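You operate a simulated robot arm through the tools that you are given. There is no shell and no other tool.

You are at the controls of a simulated robot arm. One attempt, no reset.

## Task
Pump oil up into the green band of the sight tube.
Fine: open the breather and the fill valve first; shut both when the level stands in the band.

It is judged by the outcome, as a careful person would: the job done as asked, and still so three seconds after it is handed in. It fails if anything else is knocked over, pushed out of place, dropped, spilled or broken.

## Robot
A 7-joint arm with a two-finger gripper, fixed in place. Base frame: the origin is at the foot of the arm, x ahead of it, y to its left, z up; the work surface is at about z = 0.86. Units: m, rad, N and s.
With the tool pointing down near the work surface it reaches from about 0.34 to 0.72 m from the base axis. Its first joint turns from -1.152 to 1.152 rad. Payload 2.45 kg.
The TCP is the grasp point between the finger pads, 0.026 m short of the fingertips. In the tool frame z runs along the fingers and y along their closing line. The gripper opens to 0.096 m. The gripper's body begins 0.069 m behind the TCP.
Orientation is that of the tool frame in the base frame, as [roll, pitch, yaw] about the fixed x, y, z axes, in that order (R = Rz(yaw) Ry(pitch) Rx(roll)). With the fingers straight down and closing along the base's y, the tool's x points along the base's -x, its y along +y and its z along -z.

## Interface
- The arm moves only by the tool play_rows. Its argument "series" is a list of rows, each an object (a shift or turn left out is 0, a gripper value left out holds the last) with "hand": the finger opening in m, from 0 to 0.096; "travel": the shift along the tool's x, y, z in m, a list of three; "angular": the turn, a rotation vector about the tool's x, y, z in rad, a list of three. In form: [{"hand": hand, "travel": [dx, dy, dz], "angular": [ax, ay, az]}, ...]. A call has 1 to 20 rows; each row shifts and turns the commanded pose from where the row before left it, along the tool's axes as they then stand. Rows are played at 5 a second. More than 0.05 m and 0.15 rad between two rows, or a gripper value outside its range, and nothing of the call is played. A pose out of reach is approached as far as the arm can. The call stops where the force on the tool passes 70 N (or 10 N more than at its start, if that is more) or the arm is blocked; 0.2 s more then pass. Each finger halts on what it meets, pressing with about 34 N; the grip force reading is that of the motor and also rises with nothing between the fingers. The clock runs only during rows and for 0.2 s after the last one: add rows that do not move to give the fingers time. The reply holds the time, the measured pose of the TCP, the force on the tool along the base axes, the opening and the grip force, in the units named above and with some noise, with the torque about the TCP (base axes, N m) and any sound that the robot's microphone picked up, and new pictures: "show" is both (left out), scene, wrist or none.
- Cameras (640 x 400 px; columns grow to the right, rows downward): "scene" is fixed at [0.1333, -0.3713, 1.4403]; the picture's right is [0.96, -0.26, 0.00], its down [-0.11, -0.41, -0.91] and it looks along [0.24, 0.87, -0.42] (base axes); focal length 257 px, centre (320, 200). "wrist" rides on the gripper at [0.082, 0.003, -0.098] in the tool frame; the picture's right is [-0.04, 1.00, 0.00], its down [-0.73, -0.03, -0.68] and it looks along [-0.68, -0.03, 0.73] (tool axes); focal length 256 px, centre (320, 200). There is no depth. A picture from a camera that has moved, and an enlarged one, comes with that camera's place and axes in the base frame and with its lens.
- inspect(camera, box): a new picture of the part [left, top, right, bottom] of that camera's present view, enlarged. It takes no simulated time.
- sign_off(): hands the job in; it is judged then, once.

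Nothing tells you positions but the pictures and the camera data. Unless the task says otherwise, let go and move clear before handing in.

The tools are called as name(argument=value, ...) on one line, values as JSON. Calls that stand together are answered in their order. play_rows: Moves the arm, as the interface text tells. Its arguments: {"type":"object","properties":{"series":{"type":"array","items":{"type":"object","properties":{"hand":{"type":"number"},"travel":{"type":"array","items":{"type":"number"}},"angular":{"type":"array","items":{"type":"number"}}}}},"show":{"type":"string","enum":["both","scene","wrist","none"]}},"required":["series"]} The other tools are called the same way: inspect (camera, box) takes an enlarged picture of a part of a camera's view; sign_off () hands the job in.

At the start:

```text
time: 0.0
ee_pos: [0.3358, 0.1322, 1.3827]
tool_rot: [-3.142, 0.001, 3.142]
force: [0.2, 0.0, -0.1]
wrist_torque: [0.02, -0.02, 0.01]
opening: 0.0963
finger_force: 0.1
```

scene: 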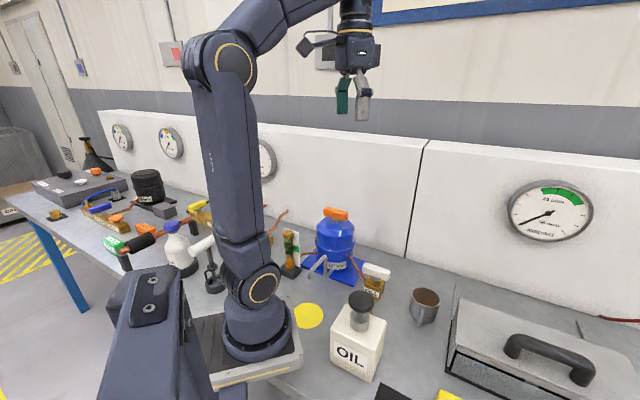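
wrist: 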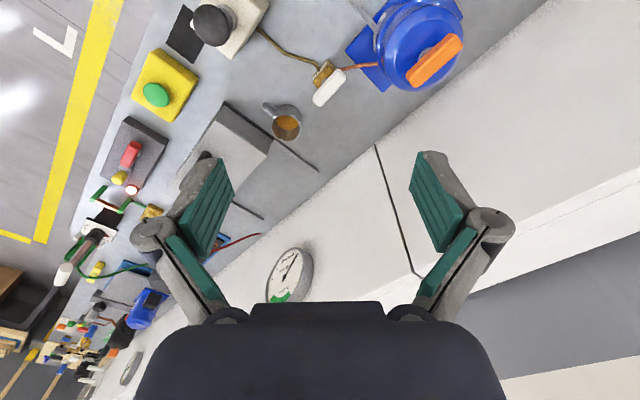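

I see a bench with an oil can, a blue vessel with an orange cap or handle, a valve with a white handle, and what may be a sight tube behind the arm. I'll enlarge the views first to identify the parts.

inspect(camera="scene", box=[240, 190, 440, 315])

inspect(camera="scene", box=[300, 250, 460, 400])

inspect(camera="wrist", box=[140, 0, 480, 160])

inspect(camera="scene", box=[80, 160, 260, 300])

```text
3.20 times, centred on (340, 252) of scene
camera zoom: at [0.1333, -0.3713, 1.4403], right [0.96, -0.26, 0.0], down [-0.11, -0.41, -0.91], along [0.24, 0.87, -0.42], focal length 821 px, centre (256, 32)
```

zoom: 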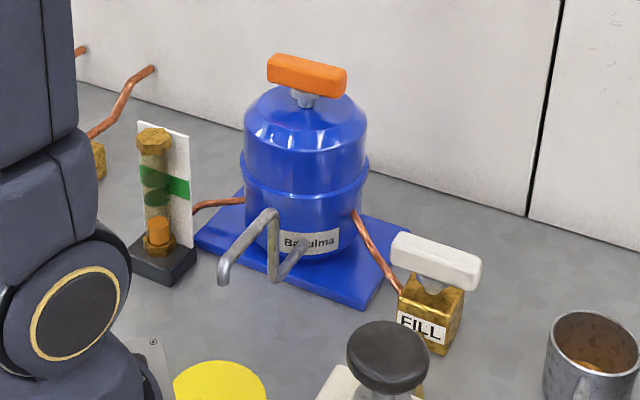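

```text
2.67 times, centred on (380, 325) of scene
camera zoom: at [0.1333, -0.3713, 1.4403], right [0.96, -0.26, 0.0], down [-0.11, -0.41, -0.91], along [0.24, 0.87, -0.42], focal length 684 px, centre (160, -133)
```

zoom: 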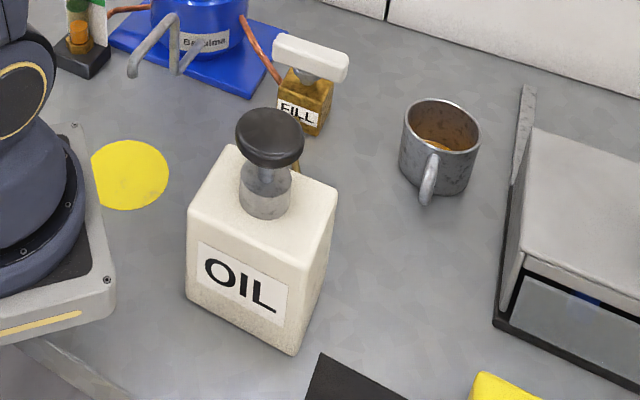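

```text
1.88 times, centred on (310, 80) of wrist
camera zoom: at [0.2551, 0.1346, 1.4805], right [0.04, 1.0, 0.0], down [0.73, -0.03, 0.68], along [0.68, -0.03, -0.73], focal length 482 px, centre (339, 426)
```

zoom: 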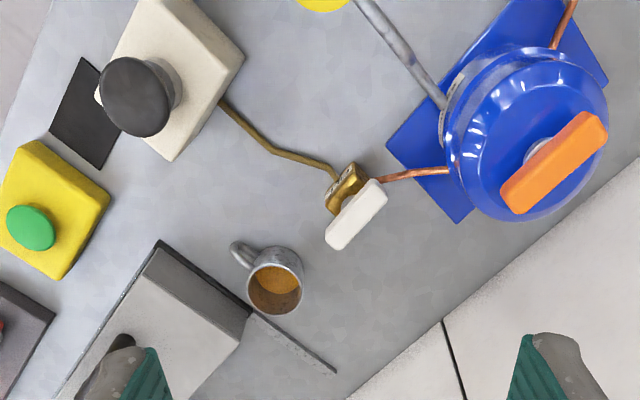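

```text
2.86 times, centred on (170, 230) of scene
camera zoom: at [0.1333, -0.3713, 1.4403], right [0.96, -0.26, 0.0], down [-0.11, -0.41, -0.91], along [0.24, 0.87, -0.42], focal length 733 px, centre (749, 114)
```

zoom: 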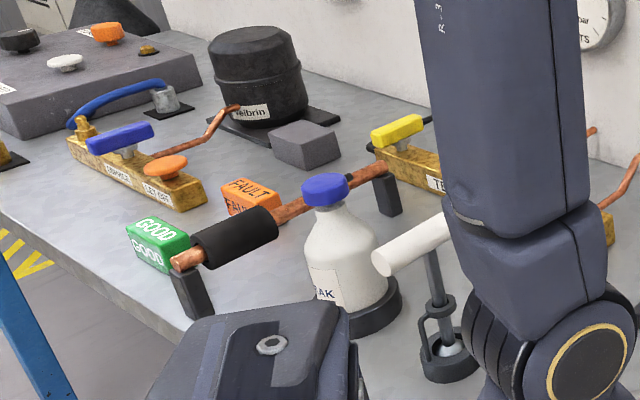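

The oil pump bottle (black plunger) sits at about (0.315, -0.024, 1.04). The white FILL lever is at about (0.444, 0.144, 0.94), the orange handle on the blue tank at about (0.37, 0.30, 1.055), and the sight tube left of the tank at about (0.22, 0.33). I'll lower the wrist for a closer look at the handles before touching anything.

play_rows(series=[{"travel": [0, 0, 0.05]}, {"travel": [0, 0, 0.05]}, {"travel": [0, 0, 0.05]}, {"travel": [0, 0, 0.05]}, {"travel": [0, 0, 0]}], show="both")

```text
time: 1.2
ee_pos: [0.3374, 0.1295, 1.181]
tool_rot: [3.141, 0.0, -3.142]
force: [-0.3, 0.5, 1.0]
wrist_torque: [-0.04, 0.01, 0.01]
opening: 0.0958
finger_force: 0.1
camera wrist: at [0.2564, 0.1333, 1.279], right [0.04, 1.0, 0.0], down [0.73, -0.03, 0.68], along [0.68, -0.03, -0.73], focal length 256 px, centre (320, 200)
```

scene: 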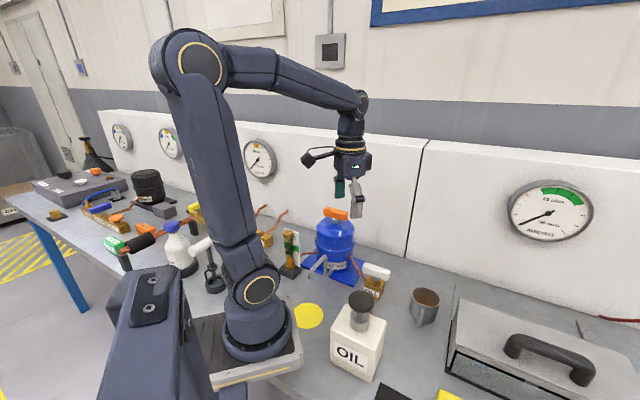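
wrist: 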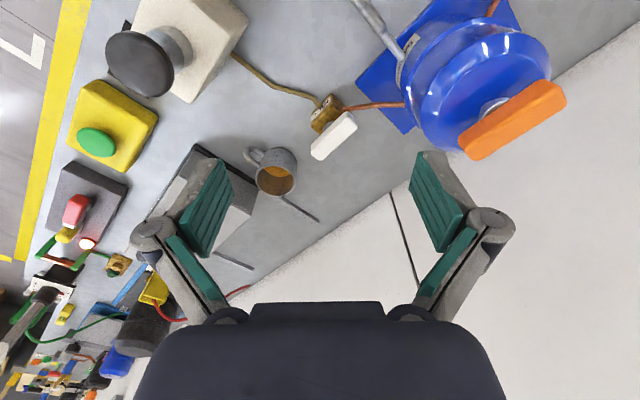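

inspect(camera="wrist", box=[260, 60, 420, 180])

inspect(camera="wrist", box=[330, 0, 580, 170])

inspect(camera="scene", box=[240, 190, 400, 310])

inspect(camera="wrist", box=[60, 0, 260, 130])

```text
3.33 times, centred on (340, 120) of wrist
camera zoom: at [0.2564, 0.1333, 1.279], right [0.04, 1.0, 0.0], down [0.73, -0.03, 0.68], along [0.68, -0.03, -0.73], focal length 853 px, centre (253, 467)
```

zoom: 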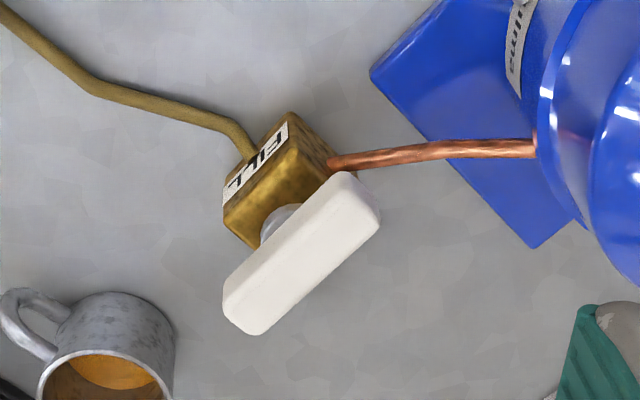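

```text
2.35 times, centred on (455, 85) of wrist
camera zoom: at [0.2564, 0.1333, 1.279], right [0.04, 1.0, 0.0], down [0.73, -0.03, 0.68], along [0.68, -0.03, -0.73], focal length 602 px, centre (2, 471)
```

zoom: 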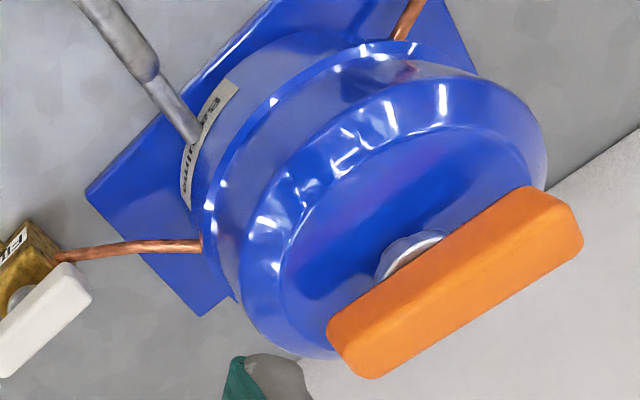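

```text
3.33 times, centred on (320, 250) of scene
camera zoom: at [0.1333, -0.3713, 1.4403], right [0.96, -0.26, 0.0], down [-0.11, -0.41, -0.91], along [0.24, 0.87, -0.42], focal length 855 px, centre (320, 33)
```

zoom: 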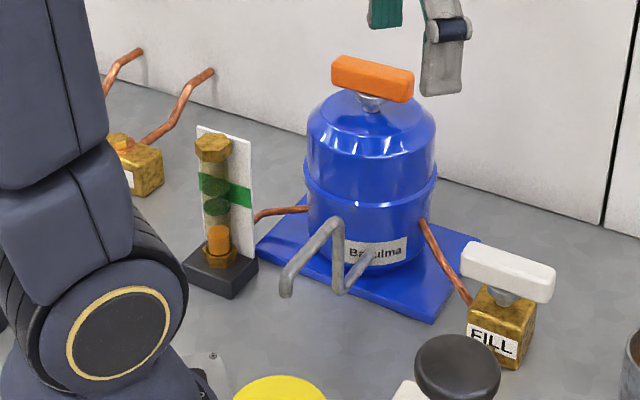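

```text
3.08 times, centred on (160, 65) of wrist
camera zoom: at [0.2564, 0.1333, 1.279], right [0.04, 1.0, 0.0], down [0.73, -0.03, 0.68], along [0.68, -0.03, -0.73], focal length 788 px, centre (812, 615)
```

zoom: 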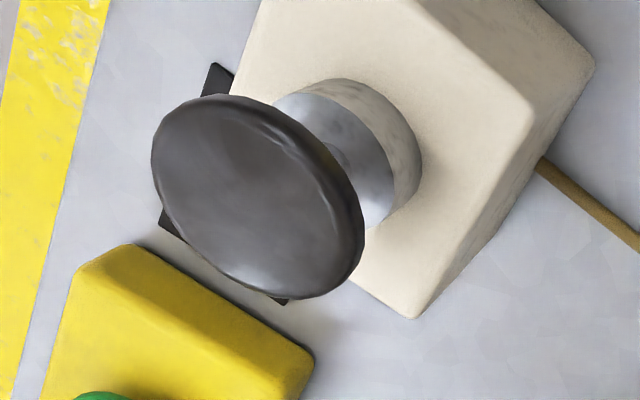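

The bench and its fittings are turned about 45° to the base. Both handles are bars lying along the wall direction, the orange one on the tank (the breather, I think) and the white one on FILL. Next I'll hover over the orange bar with the fingers set across it and look closely.

play_rows(series=[{"travel": [-0.008, 0.042, 0]}, {"travel": [-0.008, 0.042, 0]}, {"travel": [-0.008, 0.042, 0]}, {"travel": [-0.007, 0.042, 0]}, {"angular": [0, 0, 0.13]}, {"angular": [0, 0, 0.13]}, {"angular": [0, 0, 0.13]}, {"angular": [0, 0, 0.13]}, {"angular": [0, 0, 0.13]}, {"angular": [0, 0, 0.13]}, {}, {}], show="both")

```text
time: 3.8
ee_pos: [0.3657, 0.2987, 1.1818]
tool_rot: [-3.141, 0.001, 2.361]
force: [-0.7, 0.7, 0.0]
wrist_torque: [-0.02, 0.01, -0.01]
opening: 0.096
finger_force: 0.2
camera wrist: at [0.3125, 0.3587, 1.2803], right [0.73, 0.68, 0.0], down [0.5, -0.54, 0.68], along [0.46, -0.5, -0.73], focal length 256 px, centre (320, 200)
```

scene: 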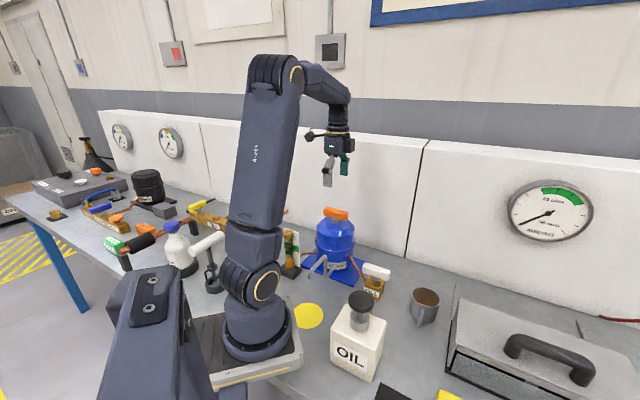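
wrist: 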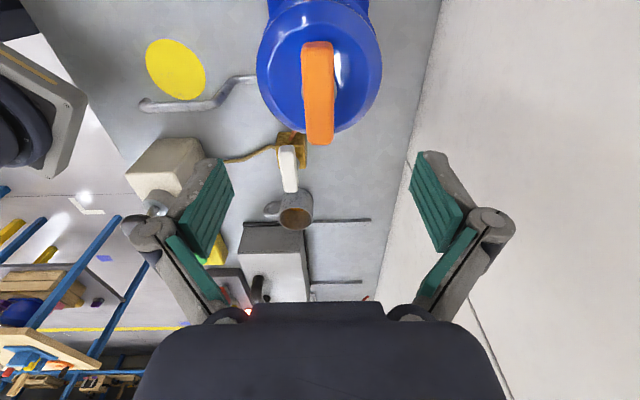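

The orange bar lines up with the gripper and sits centred under it. I'll zoom in on it, and on FILL from this angle.

inspect(camera="wrist", box=[220, 0, 420, 160])

inspect(camera="wrist", box=[220, 110, 340, 200])

inspect(camera="scene", box=[260, 190, 400, 310])

```text
2.50 times, centred on (320, 80) of wrist
camera zoom: at [0.3125, 0.3587, 1.2803], right [0.73, 0.68, 0.0], down [0.5, -0.54, 0.68], along [0.46, -0.5, -0.73], focal length 640 px, centre (320, 500)
```

zoom: 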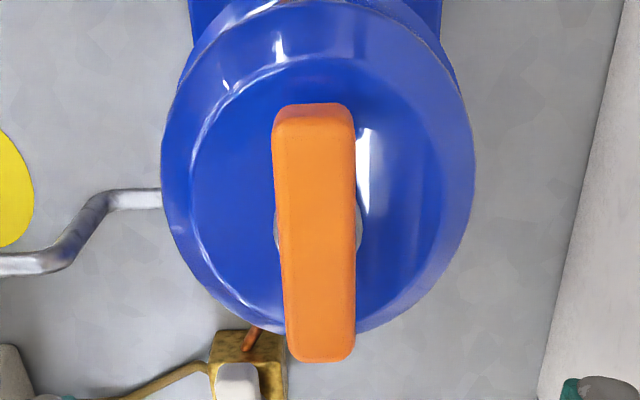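

```text
4.44 times, centred on (280, 155) of wrist
camera zoom: at [0.3125, 0.3587, 1.2803], right [0.73, 0.68, 0.0], down [0.5, -0.54, 0.68], along [0.46, -0.5, -0.73], focal length 1138 px, centre (498, 400)
```

zoom: 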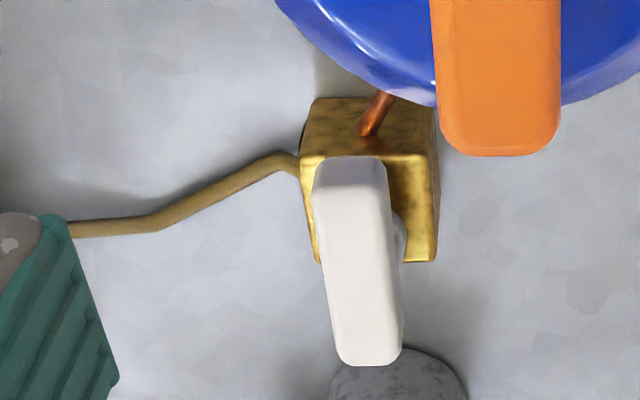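

```text
3.33 times, centred on (330, 250) of scene
camera zoom: at [0.1333, -0.3713, 1.4403], right [0.96, -0.26, 0.0], down [-0.11, -0.41, -0.91], along [0.24, 0.87, -0.42], focal length 855 px, centre (287, 33)
```

zoom: 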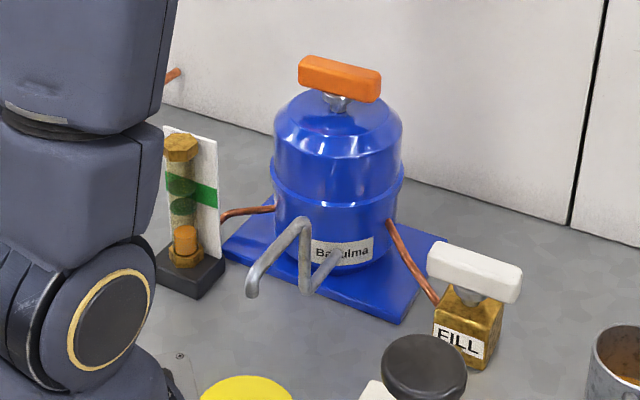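

The wrist and scene views agree on where the bar is. I'll descend so the fingers straddle it without reaching the tank top, then check.

play_rows(series=[{"travel": [0, 0, 0.04]}, {"travel": [0, 0, 0.035]}, {"travel": [0, 0, 0.02]}, {"travel": [0, 0, 0.013]}, {}], show="both")

```text
time: 5.0
ee_pos: [0.3675, 0.2987, 1.0732]
tool_rot: [3.14, 0.001, 2.363]
force: [-1.0, -0.7, -0.6]
wrist_torque: [0.0, 0.03, -0.03]
opening: 0.0962
finger_force: 0.0
camera wrist: at [0.3124, 0.3585, 1.1714], right [0.73, 0.68, 0.0], down [0.5, -0.54, 0.68], along [0.46, -0.5, -0.73], focal length 256 px, centre (320, 200)
```

scene: 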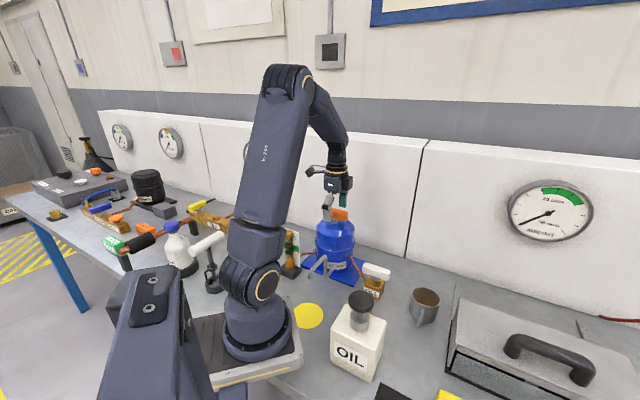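
wrist: 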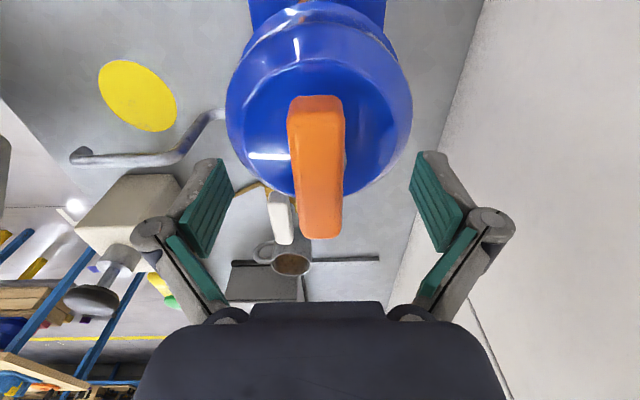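

inspect(camera="scene", box=[290, 150, 380, 220])

inspect(camera="wrist", box=[200, 60, 440, 260])

```text
5.71 times, centred on (335, 185) of scene
camera zoom: at [0.1333, -0.3713, 1.4403], right [0.96, -0.26, 0.0], down [-0.11, -0.41, -0.91], along [0.24, 0.87, -0.42], focal length 1466 px, centre (234, 286)
```

zoom: 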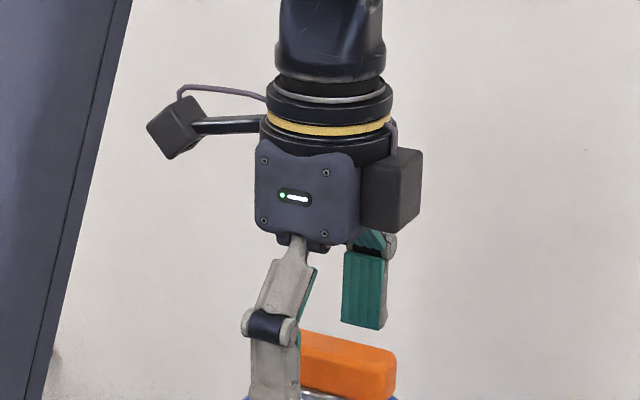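

```text
2.00 times, centred on (320, 160) of wrist
camera zoom: at [0.3124, 0.3585, 1.1714], right [0.73, 0.68, 0.0], down [0.5, -0.54, 0.68], along [0.46, -0.5, -0.73], focal length 512 px, centre (320, 280)
```

zoom: 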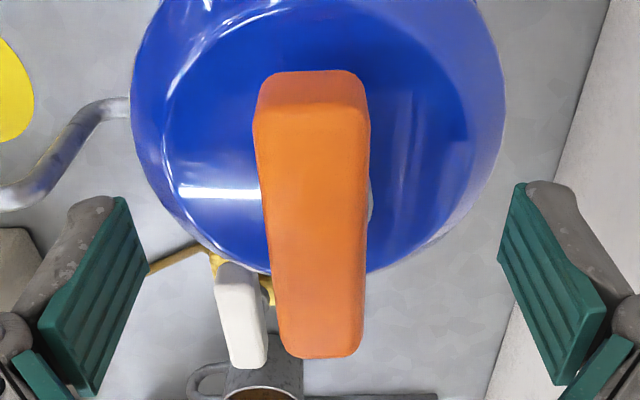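

The bar is about 4 mm off along the tool's x. I'll nudge to centre on it and close the fingers.

play_rows(series=[{"travel": [-0.004, -0.0015, 0.004]}, {"hand": 0.01}, {"hand": 0.01}, {"hand": 0.01}, {"hand": 0.01}, {"hand": 0.01}, {"hand": 0.01}], show="both")

```text
time: 6.6
ee_pos: [0.3687, 0.296, 1.0705]
tool_rot: [3.141, 0.0, 2.361]
force: [7.8, 6.6, -2.2]
wrist_torque: [0.25, -0.22, -0.04]
opening: 0.0314
finger_force: 45.1
camera wrist: at [0.3141, 0.3555, 1.1685], right [0.73, 0.68, 0.0], down [0.5, -0.54, 0.68], along [0.46, -0.5, -0.73], focal length 256 px, centre (320, 200)
```

scene: 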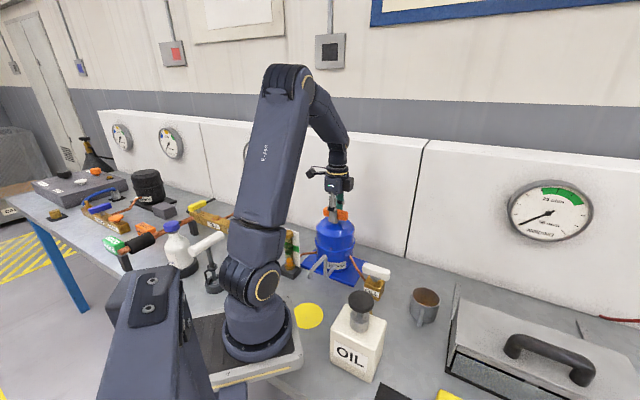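
wrist: 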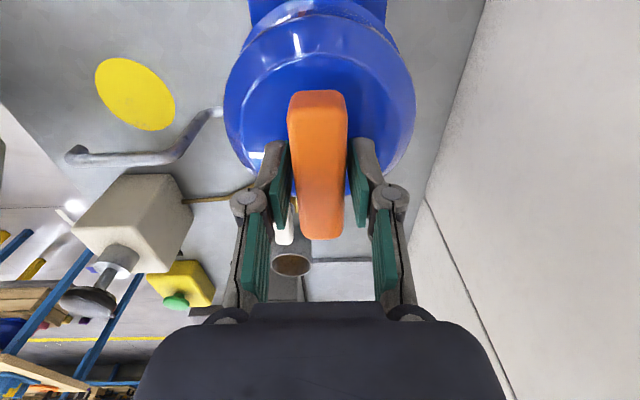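

inspect(camera="wrist", box=[220, 80, 420, 260])

inspect(camera="scene", box=[300, 170, 370, 240])

```text
2.22 times, centred on (320, 170) of wrist
camera zoom: at [0.3141, 0.3555, 1.1685], right [0.73, 0.68, 0.0], down [0.5, -0.54, 0.68], along [0.46, -0.5, -0.73], focal length 569 px, centre (320, 267)
```

zoom: 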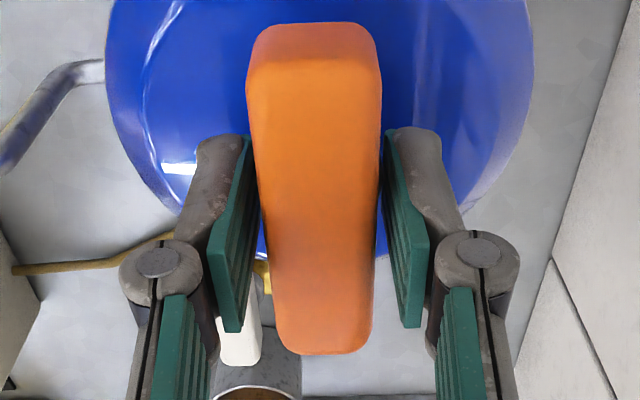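

```text
5.71 times, centred on (335, 205) of scene
camera zoom: at [0.1335, -0.371, 1.4403], right [0.96, -0.26, 0.0], down [-0.11, -0.41, -0.91], along [0.24, 0.87, -0.42], focal length 1466 px, centre (234, 171)
```

zoom: 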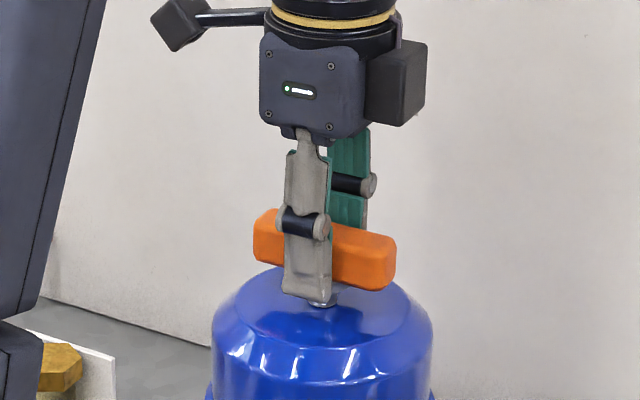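

The fingers have closed on the bar at a 31 mm opening. I'll try the usual opening direction (counter-clockwise from above, so negative about tool z) in small steps while reading the torque.

play_rows(series=[{"angular": [0, 0, -0.08]}, {"angular": [0, 0, -0.08]}, {"angular": [0, 0, -0.08]}, {}], show="both")

```text
time: 7.6
ee_pos: [0.3675, 0.2953, 1.0715]
tool_rot: [3.14, 0.0, 2.603]
force: [9.4, 11.4, 0.9]
wrist_torque: [0.33, -0.12, 0.01]
opening: 0.0315
finger_force: 45.1
camera wrist: at [0.3015, 0.3406, 1.1685], right [0.55, 0.84, 0.0], down [0.61, -0.4, 0.68], along [0.57, -0.37, -0.73], focal length 256 px, centre (320, 200)
```

scene: 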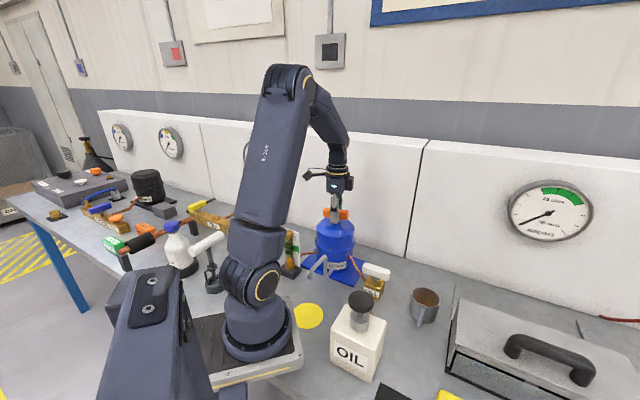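
wrist: 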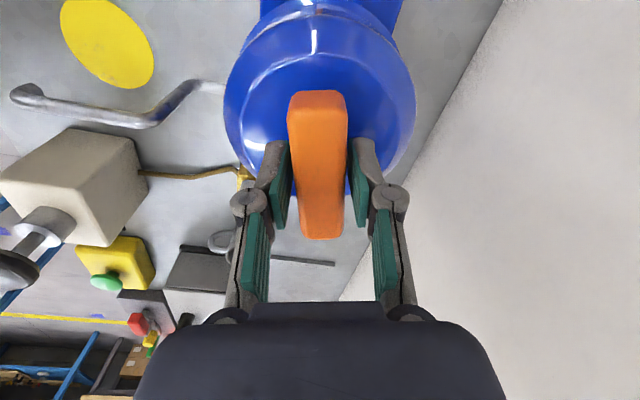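

inspect(camera="scene", box=[260, 170, 400, 310])

play_rows(series=[{"travel": [-0.0005, 0.002, 0], "angular": [0, 0, -0.1]}, {"angular": [0, 0, -0.1]}, {"angular": [0, 0, -0.1]}, {"angular": [0, 0, -0.1]}, {}], show="both")

```text
2.86 times, centred on (330, 240) of scene
camera zoom: at [0.1336, -0.3709, 1.4403], right [0.96, -0.26, 0.0], down [-0.11, -0.41, -0.91], along [0.24, 0.87, -0.42], focal length 733 px, centre (291, 86)
```

zoom: 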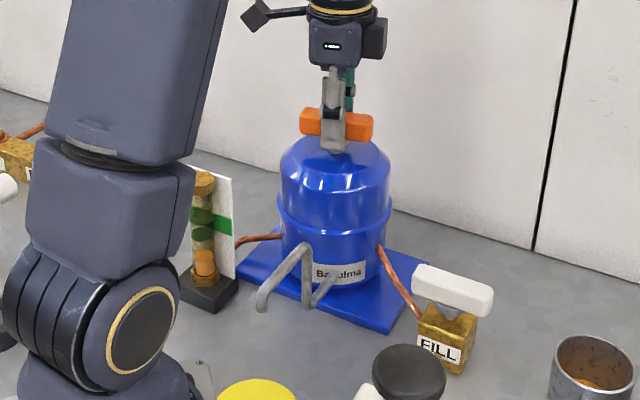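

```text
time: 8.8
ee_pos: [0.3693, 0.2954, 1.0707]
tool_rot: [-3.14, 0.001, 3.001]
force: [-1.6, -0.1, 7.0]
wrist_torque: [-0.05, -0.13, 0.04]
opening: 0.0315
finger_force: 45.2
camera wrist: at [0.29, 0.3113, 1.1686], right [0.18, 0.98, 0.0], down [0.72, -0.13, 0.68], along [0.67, -0.12, -0.73], focal length 256 px, centre (320, 200)
```

scene: 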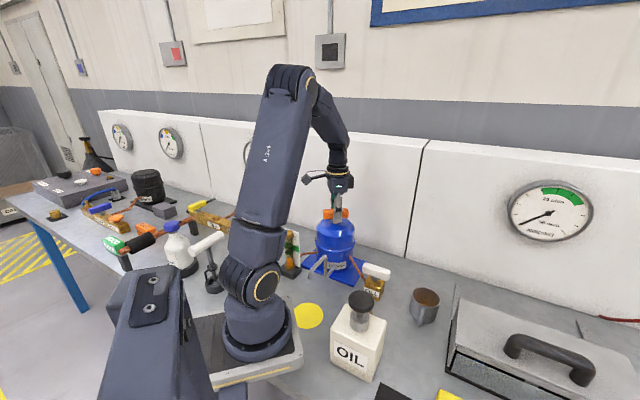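
wrist: 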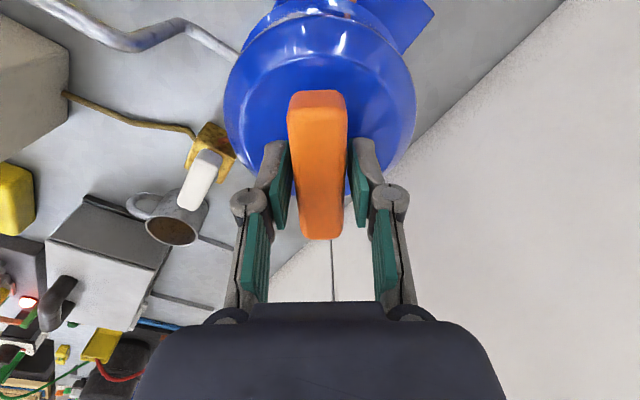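

play_rows(series=[{"angular": [0, 0, -0.1]}, {"angular": [0, 0, -0.1]}, {"angular": [0, 0, -0.1]}, {"angular": [0, 0, -0.1]}, {}], show="both")

```text
time: 10.0
ee_pos: [0.3682, 0.2983, 1.0708]
tool_rot: [3.141, 0.0, -2.88]
force: [-4.1, 6.0, 2.9]
wrist_torque: [0.03, 0.67, 0.0]
opening: 0.0313
finger_force: 44.4
camera wrist: at [0.2906, 0.2791, 1.1685], right [-0.22, 0.98, 0.0], down [0.72, 0.16, 0.68], along [0.66, 0.15, -0.73], focal length 256 px, centre (320, 200)
```

scene: 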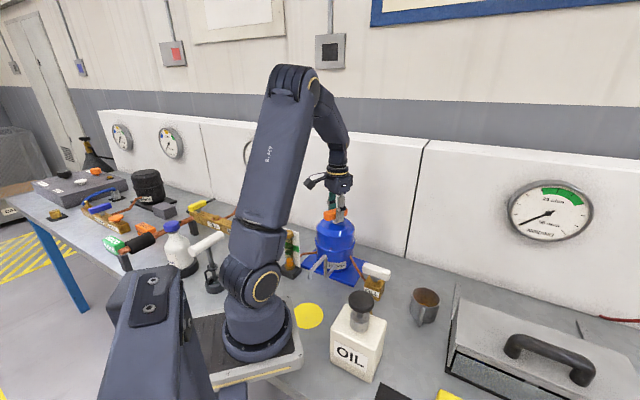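
wrist: 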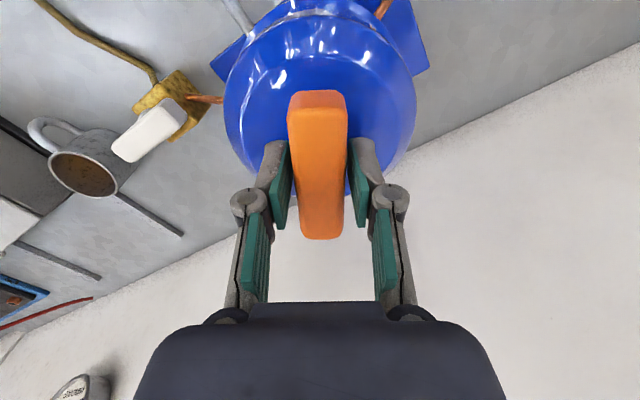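

play_rows(series=[{"angular": [0, 0, -0.1]}, {"angular": [0, 0, -0.1]}, {"angular": [0, 0, -0.1]}, {"angular": [0, 0, -0.1]}, {"angular": [0, 0, -0.1]}, {}], show="both")

```text
time: 11.4
ee_pos: [0.3696, 0.2989, 1.0699]
tool_rot: [3.14, -0.002, -2.378]
force: [-16.2, 9.3, -6.3]
wrist_torque: [0.99, -0.42, -0.02]
opening: 0.0317
finger_force: 45.3
camera wrist: at [0.309, 0.2437, 1.1686], right [-0.66, 0.75, 0.0], down [0.55, 0.49, 0.68], along [0.51, 0.45, -0.74], focal length 256 px, centre (320, 200)
```

scene: 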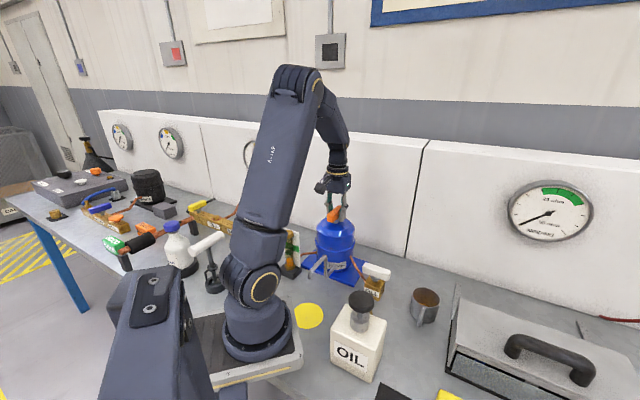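
wrist: 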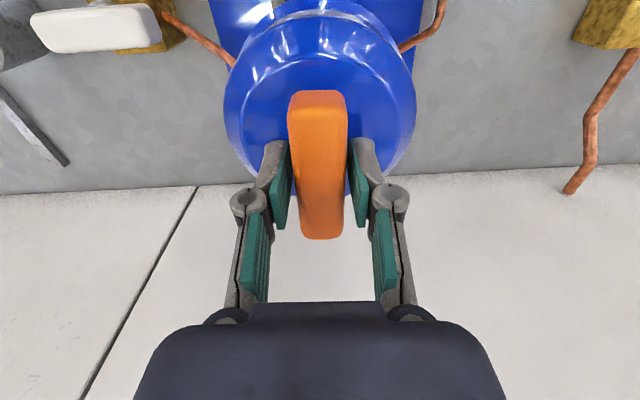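

play_rows(series=[{"travel": [0, 0.0015, 0], "angular": [0, 0, -0.06]}, {}], show="wrist")

inspect(camera="scene", box=[250, 170, 400, 310])

```text
time: 12.0
ee_pos: [0.3689, 0.2979, 1.0703]
tool_rot: [3.142, -0.001, -2.322]
force: [-7.5, 11.5, -12.1]
wrist_torque: [0.13, 0.43, -0.42]
opening: 0.0315
finger_force: 45.4
camera wrist: at [0.3122, 0.2407, 1.1686], right [-0.7, 0.71, 0.0], down [0.52, 0.52, 0.68], along [0.48, 0.48, -0.74], focal length 256 px, centre (320, 200)
```

wrist: 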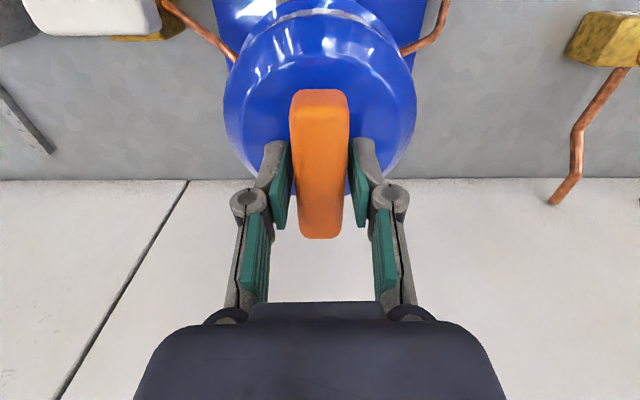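

```text
2.86 times, centred on (325, 240) of scene
camera zoom: at [0.1332, -0.3708, 1.4404], right [0.96, -0.26, 0.0], down [-0.11, -0.41, -0.91], along [0.24, 0.87, -0.42], focal length 733 px, centre (306, 86)
```

zoom: 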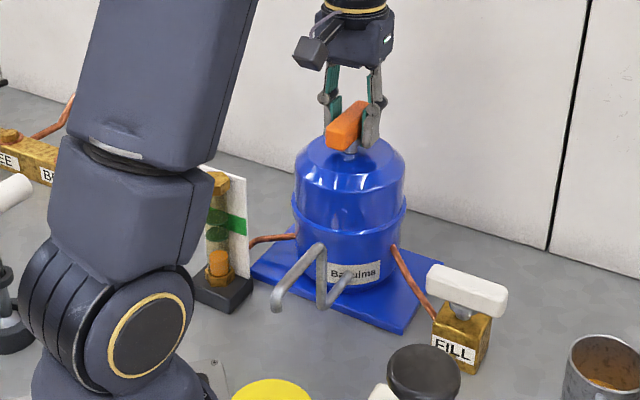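

The handle hit a stop at about 90° (torque -0.42), so it's fully over. A brass block to the left also carries labels ("..EE", "B.."), so I'll check that none of those is the breather.

inspect(camera="scene", box=[160, 180, 290, 270])

inspect(camera="wrist", box=[200, 0, 440, 150])

inspect(camera="scene", box=[30, 120, 210, 270])

```text
4.44 times, centred on (225, 225) of scene
camera zoom: at [0.1332, -0.3708, 1.4404], right [0.96, -0.26, 0.0], down [-0.11, -0.41, -0.91], along [0.24, 0.87, -0.42], focal length 1140 px, centre (742, 89)
```

zoom: 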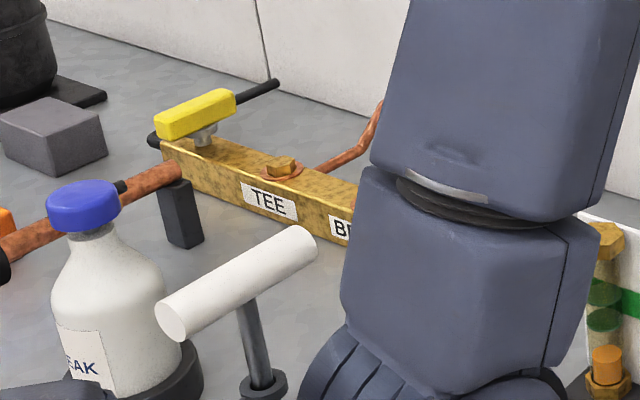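

```text
2.67 times, centred on (320, 75) of wrist
camera zoom: at [0.3122, 0.2407, 1.1686], right [-0.7, 0.71, 0.0], down [0.52, 0.52, 0.68], along [0.48, 0.48, -0.74], focal length 683 px, centre (320, 533)
```

zoom: 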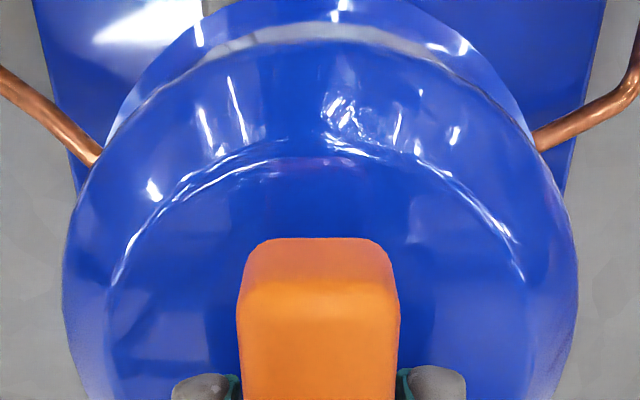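

```text
2.67 times, centred on (120, 195) of scene
camera zoom: at [0.1332, -0.3708, 1.4404], right [0.96, -0.26, 0.0], down [-0.11, -0.41, -0.91], along [0.24, 0.87, -0.42], focal length 684 px, centre (853, 213)
```

zoom: 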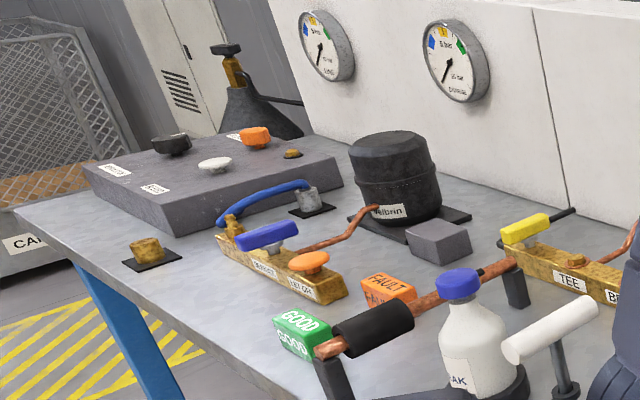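

play_rows(series=[{"hand": 0.096}, {"hand": 0.096}, {"hand": 0.096}, {"hand": 0.096}, {"travel": [0, 0, -0.03]}, {"travel": [0, 0, -0.04]}, {"travel": [0, 0, -0.04]}, {}], show="both")

```text
time: 13.8
ee_pos: [0.3673, 0.2986, 1.1827]
tool_rot: [3.14, 0.0, -2.321]
force: [0.8, -0.1, 0.4]
wrist_torque: [0.01, 0.01, -0.03]
opening: 0.0958
finger_force: 0.0
camera wrist: at [0.3106, 0.2399, 1.2796], right [-0.7, 0.71, 0.0], down [0.52, 0.52, 0.68], along [0.48, 0.48, -0.73], focal length 256 px, centre (320, 200)
```

scene: 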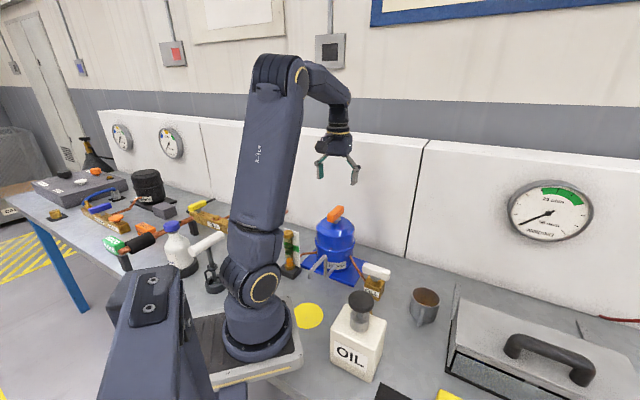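
wrist: 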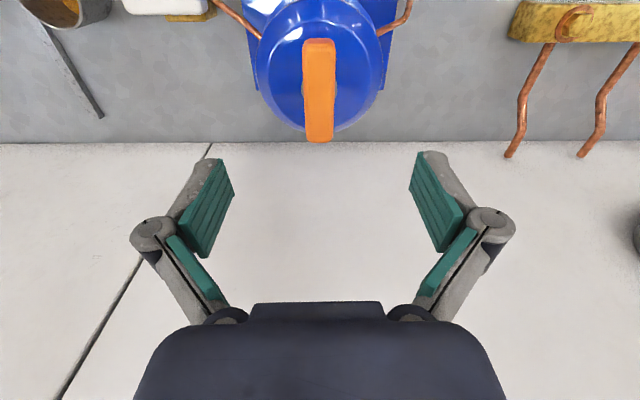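

The breather handle has turned a quarter and stayed there. Next I'll move over the white FILL lever and swing the fingers across it.

play_rows(series=[{"travel": [0.016, -0.0392, 0]}, {"travel": [0.016, -0.0392, 0]}, {"travel": [0.016, -0.0392, 0]}, {"travel": [0.016, -0.0392, 0]}, {"angular": [0, 0, 0.146]}, {"angular": [0, 0, 0.146]}, {"angular": [0, 0, 0.146]}, {"angular": [0, 0, 0.146]}, {"angular": [0, 0, 0.146]}, {"angular": [0, 0, 0.146]}, {"angular": [0, 0, 0.146]}, {"angular": [0, 0, 0.146]}, {"angular": [0, 0, 0.146]}, {"angular": [0, 0, 0.146]}, {"angular": [0, 0, 0.146]}, {}, {}], show="both")

```text
time: 17.4
ee_pos: [0.4393, 0.145, 1.1792]
tool_rot: [3.141, -0.001, 2.353]
force: [0.9, -0.5, 0.4]
wrist_torque: [-0.02, 0.02, -0.01]
opening: 0.0958
finger_force: 0.1
camera wrist: at [0.3858, 0.2045, 1.2782], right [0.74, 0.68, 0.0], down [0.5, -0.54, 0.68], along [0.46, -0.5, -0.73], focal length 256 px, centre (320, 200)
```

scene: 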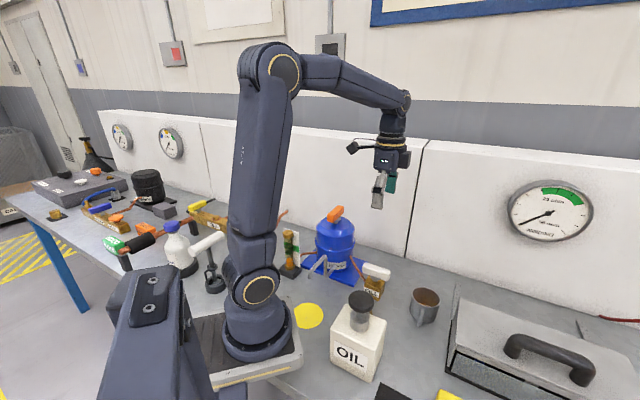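
wrist: 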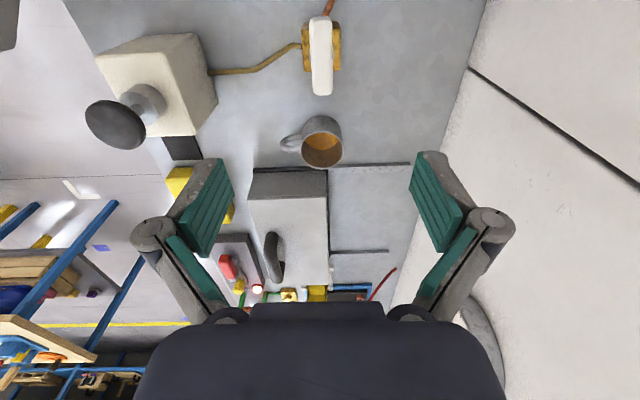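

play_rows(series=[{"travel": [0, 0, 0.045]}, {"travel": [0, 0, 0.045]}, {"travel": [0, 0, 0.045]}, {"travel": [0, 0, 0.035]}, {}], show="both")

inspect(camera="wrist", box=[200, 20, 440, 200])

inspect(camera="scene", box=[320, 210, 440, 310])

inspect(camera="scene", box=[180, 190, 320, 290])

```text
time: 18.6
ee_pos: [0.4409, 0.1425, 1.0085]
tool_rot: [-3.141, 0.0, 2.354]
force: [-0.1, -0.6, -0.4]
wrist_torque: [-0.01, -0.01, 0.01]
opening: 0.096
finger_force: 0.1
camera wrist: at [0.3866, 0.2034, 1.1067], right [0.74, 0.68, 0.0], down [0.5, -0.54, 0.68], along [0.46, -0.5, -0.73], focal length 256 px, centre (320, 200)
```

scene: 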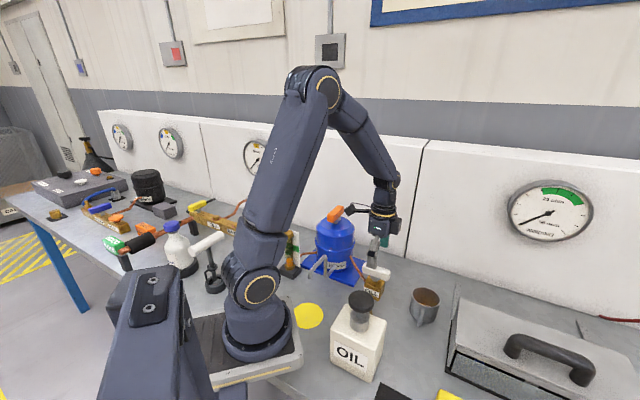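
wrist: 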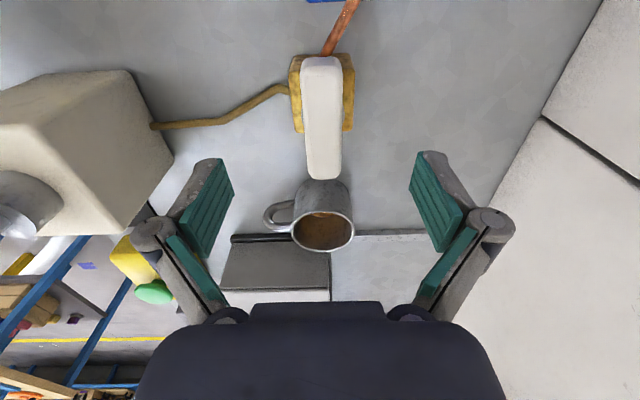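

```text
2.22 times, centred on (320, 110) of wrist
camera zoom: at [0.3866, 0.2034, 1.1067], right [0.74, 0.68, 0.0], down [0.5, -0.54, 0.68], along [0.46, -0.5, -0.73], focal length 569 px, centre (320, 400)
```

zoom: 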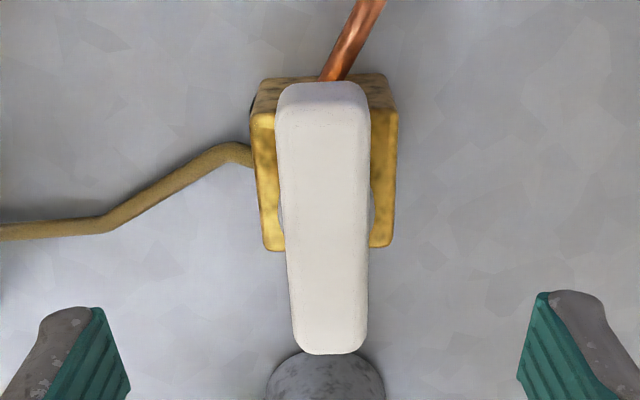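

```text
4.00 times, centred on (380, 260) of scene
camera zoom: at [0.1333, -0.3713, 1.4403], right [0.96, -0.26, 0.0], down [-0.11, -0.41, -0.91], along [0.24, 0.87, -0.42], focal length 1026 px, centre (80, -40)
```

zoom: 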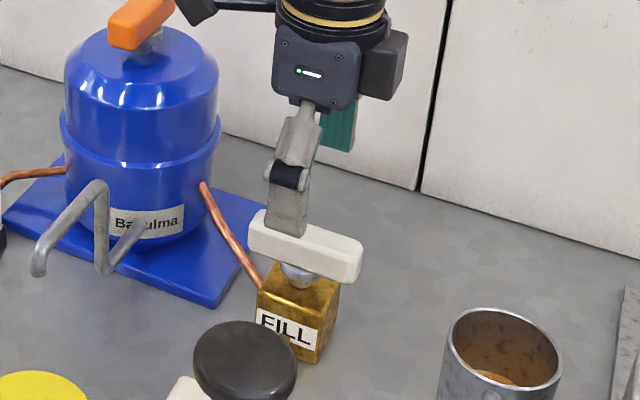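

```text
4.00 times, centred on (250, 240) of scene
camera zoom: at [0.1333, -0.3713, 1.4403], right [0.96, -0.26, 0.0], down [-0.11, -0.41, -0.91], along [0.24, 0.87, -0.42], focal length 1026 px, centre (600, 40)
```

zoom: 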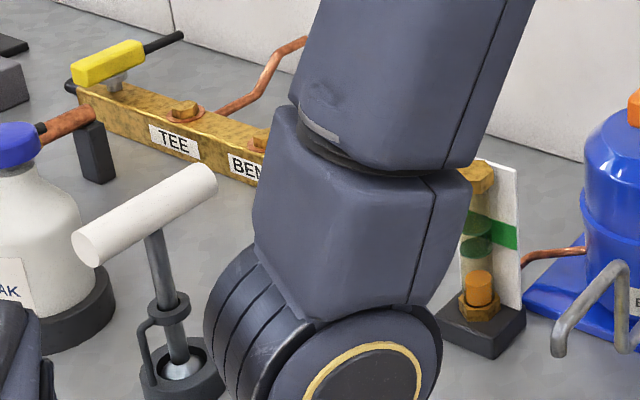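

The lever is centred and the FILL block sits well below it. The label to the left reads "BEN...", which isn't part of this job. I'll descend and grip the FILL lever.

play_rows(series=[{"travel": [0, 0, 0.025]}, {"travel": [0, 0, 0.015]}, {"travel": [0, 0, 0.01]}, {}, {"hand": 0.01}, {"hand": 0.01}, {"hand": 0.01}, {"hand": 0.01}, {"hand": 0.01}, {"hand": 0.01}], show="both")

inspect(camera="scene", box=[320, 210, 440, 310])

inspect(camera="wrist", box=[220, 80, 420, 260])

```text
time: 20.8
ee_pos: [0.4424, 0.1457, 0.9597]
tool_rot: [3.133, 0.003, 2.353]
force: [15.8, 16.1, -5.2]
wrist_torque: [0.4, -0.16, 0.07]
opening: 0.0248
finger_force: 45.0
camera wrist: at [0.3865, 0.2051, 1.058], right [0.74, 0.68, 0.01], down [0.49, -0.54, 0.68], along [0.46, -0.5, -0.73], focal length 256 px, centre (320, 200)
```

scene: 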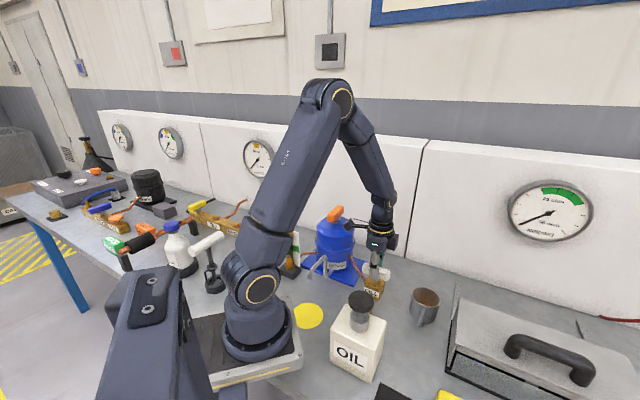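
wrist: 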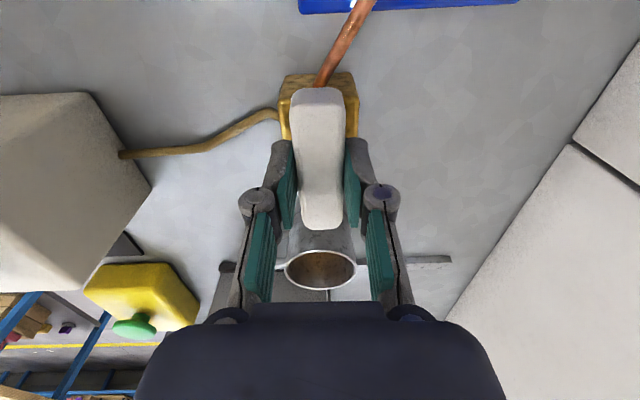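

```text
4.00 times, centred on (380, 260) of scene
camera zoom: at [0.1338, -0.3708, 1.4403], right [0.96, -0.26, 0.0], down [-0.11, -0.41, -0.91], along [0.24, 0.87, -0.42], focal length 1026 px, centre (80, -40)
```

zoom: 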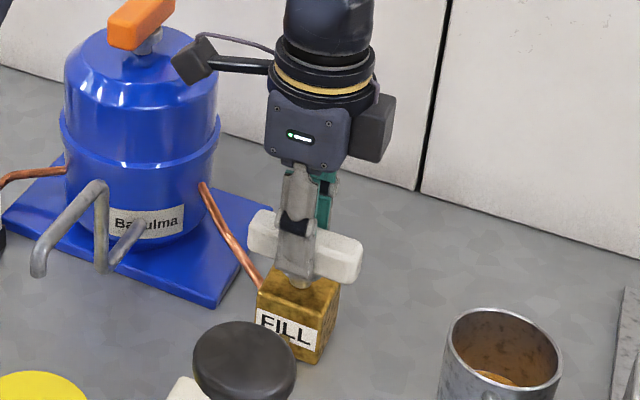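

```text
2.22 times, centred on (320, 170) of wrist
camera zoom: at [0.3865, 0.2051, 1.058], right [0.74, 0.68, 0.01], down [0.49, -0.54, 0.68], along [0.46, -0.5, -0.73], focal length 569 px, centre (320, 267)
```

zoom: 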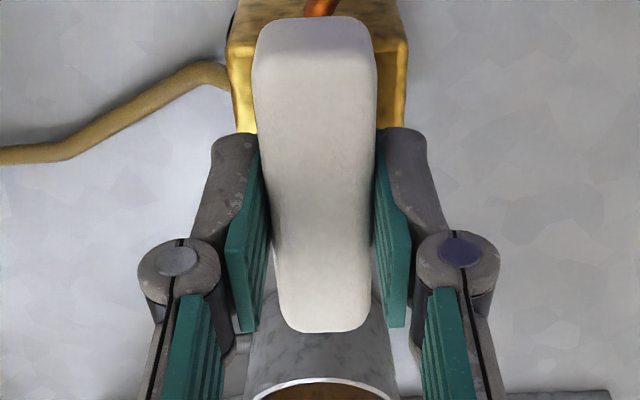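

Gripped at 25 mm with a small sideways load, so I'll recentre by 2.5 mm and turn it counter-clockwise in steps.

play_rows(series=[{"travel": [0, 0.0025, 0]}, {"angular": [0, 0, -0.08]}, {"angular": [0, 0, -0.08]}, {"angular": [0, 0, -0.08]}, {}], show="both")

```text
time: 22.0
ee_pos: [0.4409, 0.1449, 0.9595]
tool_rot: [-3.141, 0.0, 2.595]
force: [7.4, 3.9, 5.9]
wrist_torque: [-0.08, -0.04, 0.05]
opening: 0.0248
finger_force: 45.1
camera wrist: at [0.3744, 0.1906, 1.0582], right [0.55, 0.83, 0.0], down [0.61, -0.41, 0.68], along [0.57, -0.38, -0.73], focal length 256 px, centre (320, 200)
```

scene: 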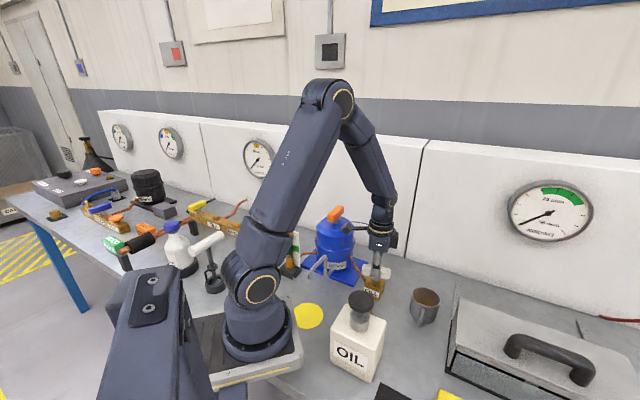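
wrist: 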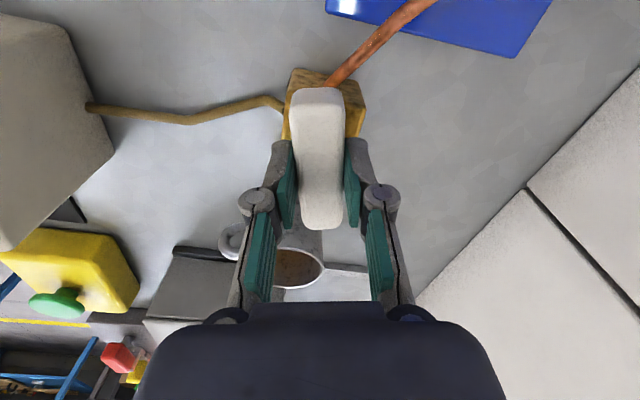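

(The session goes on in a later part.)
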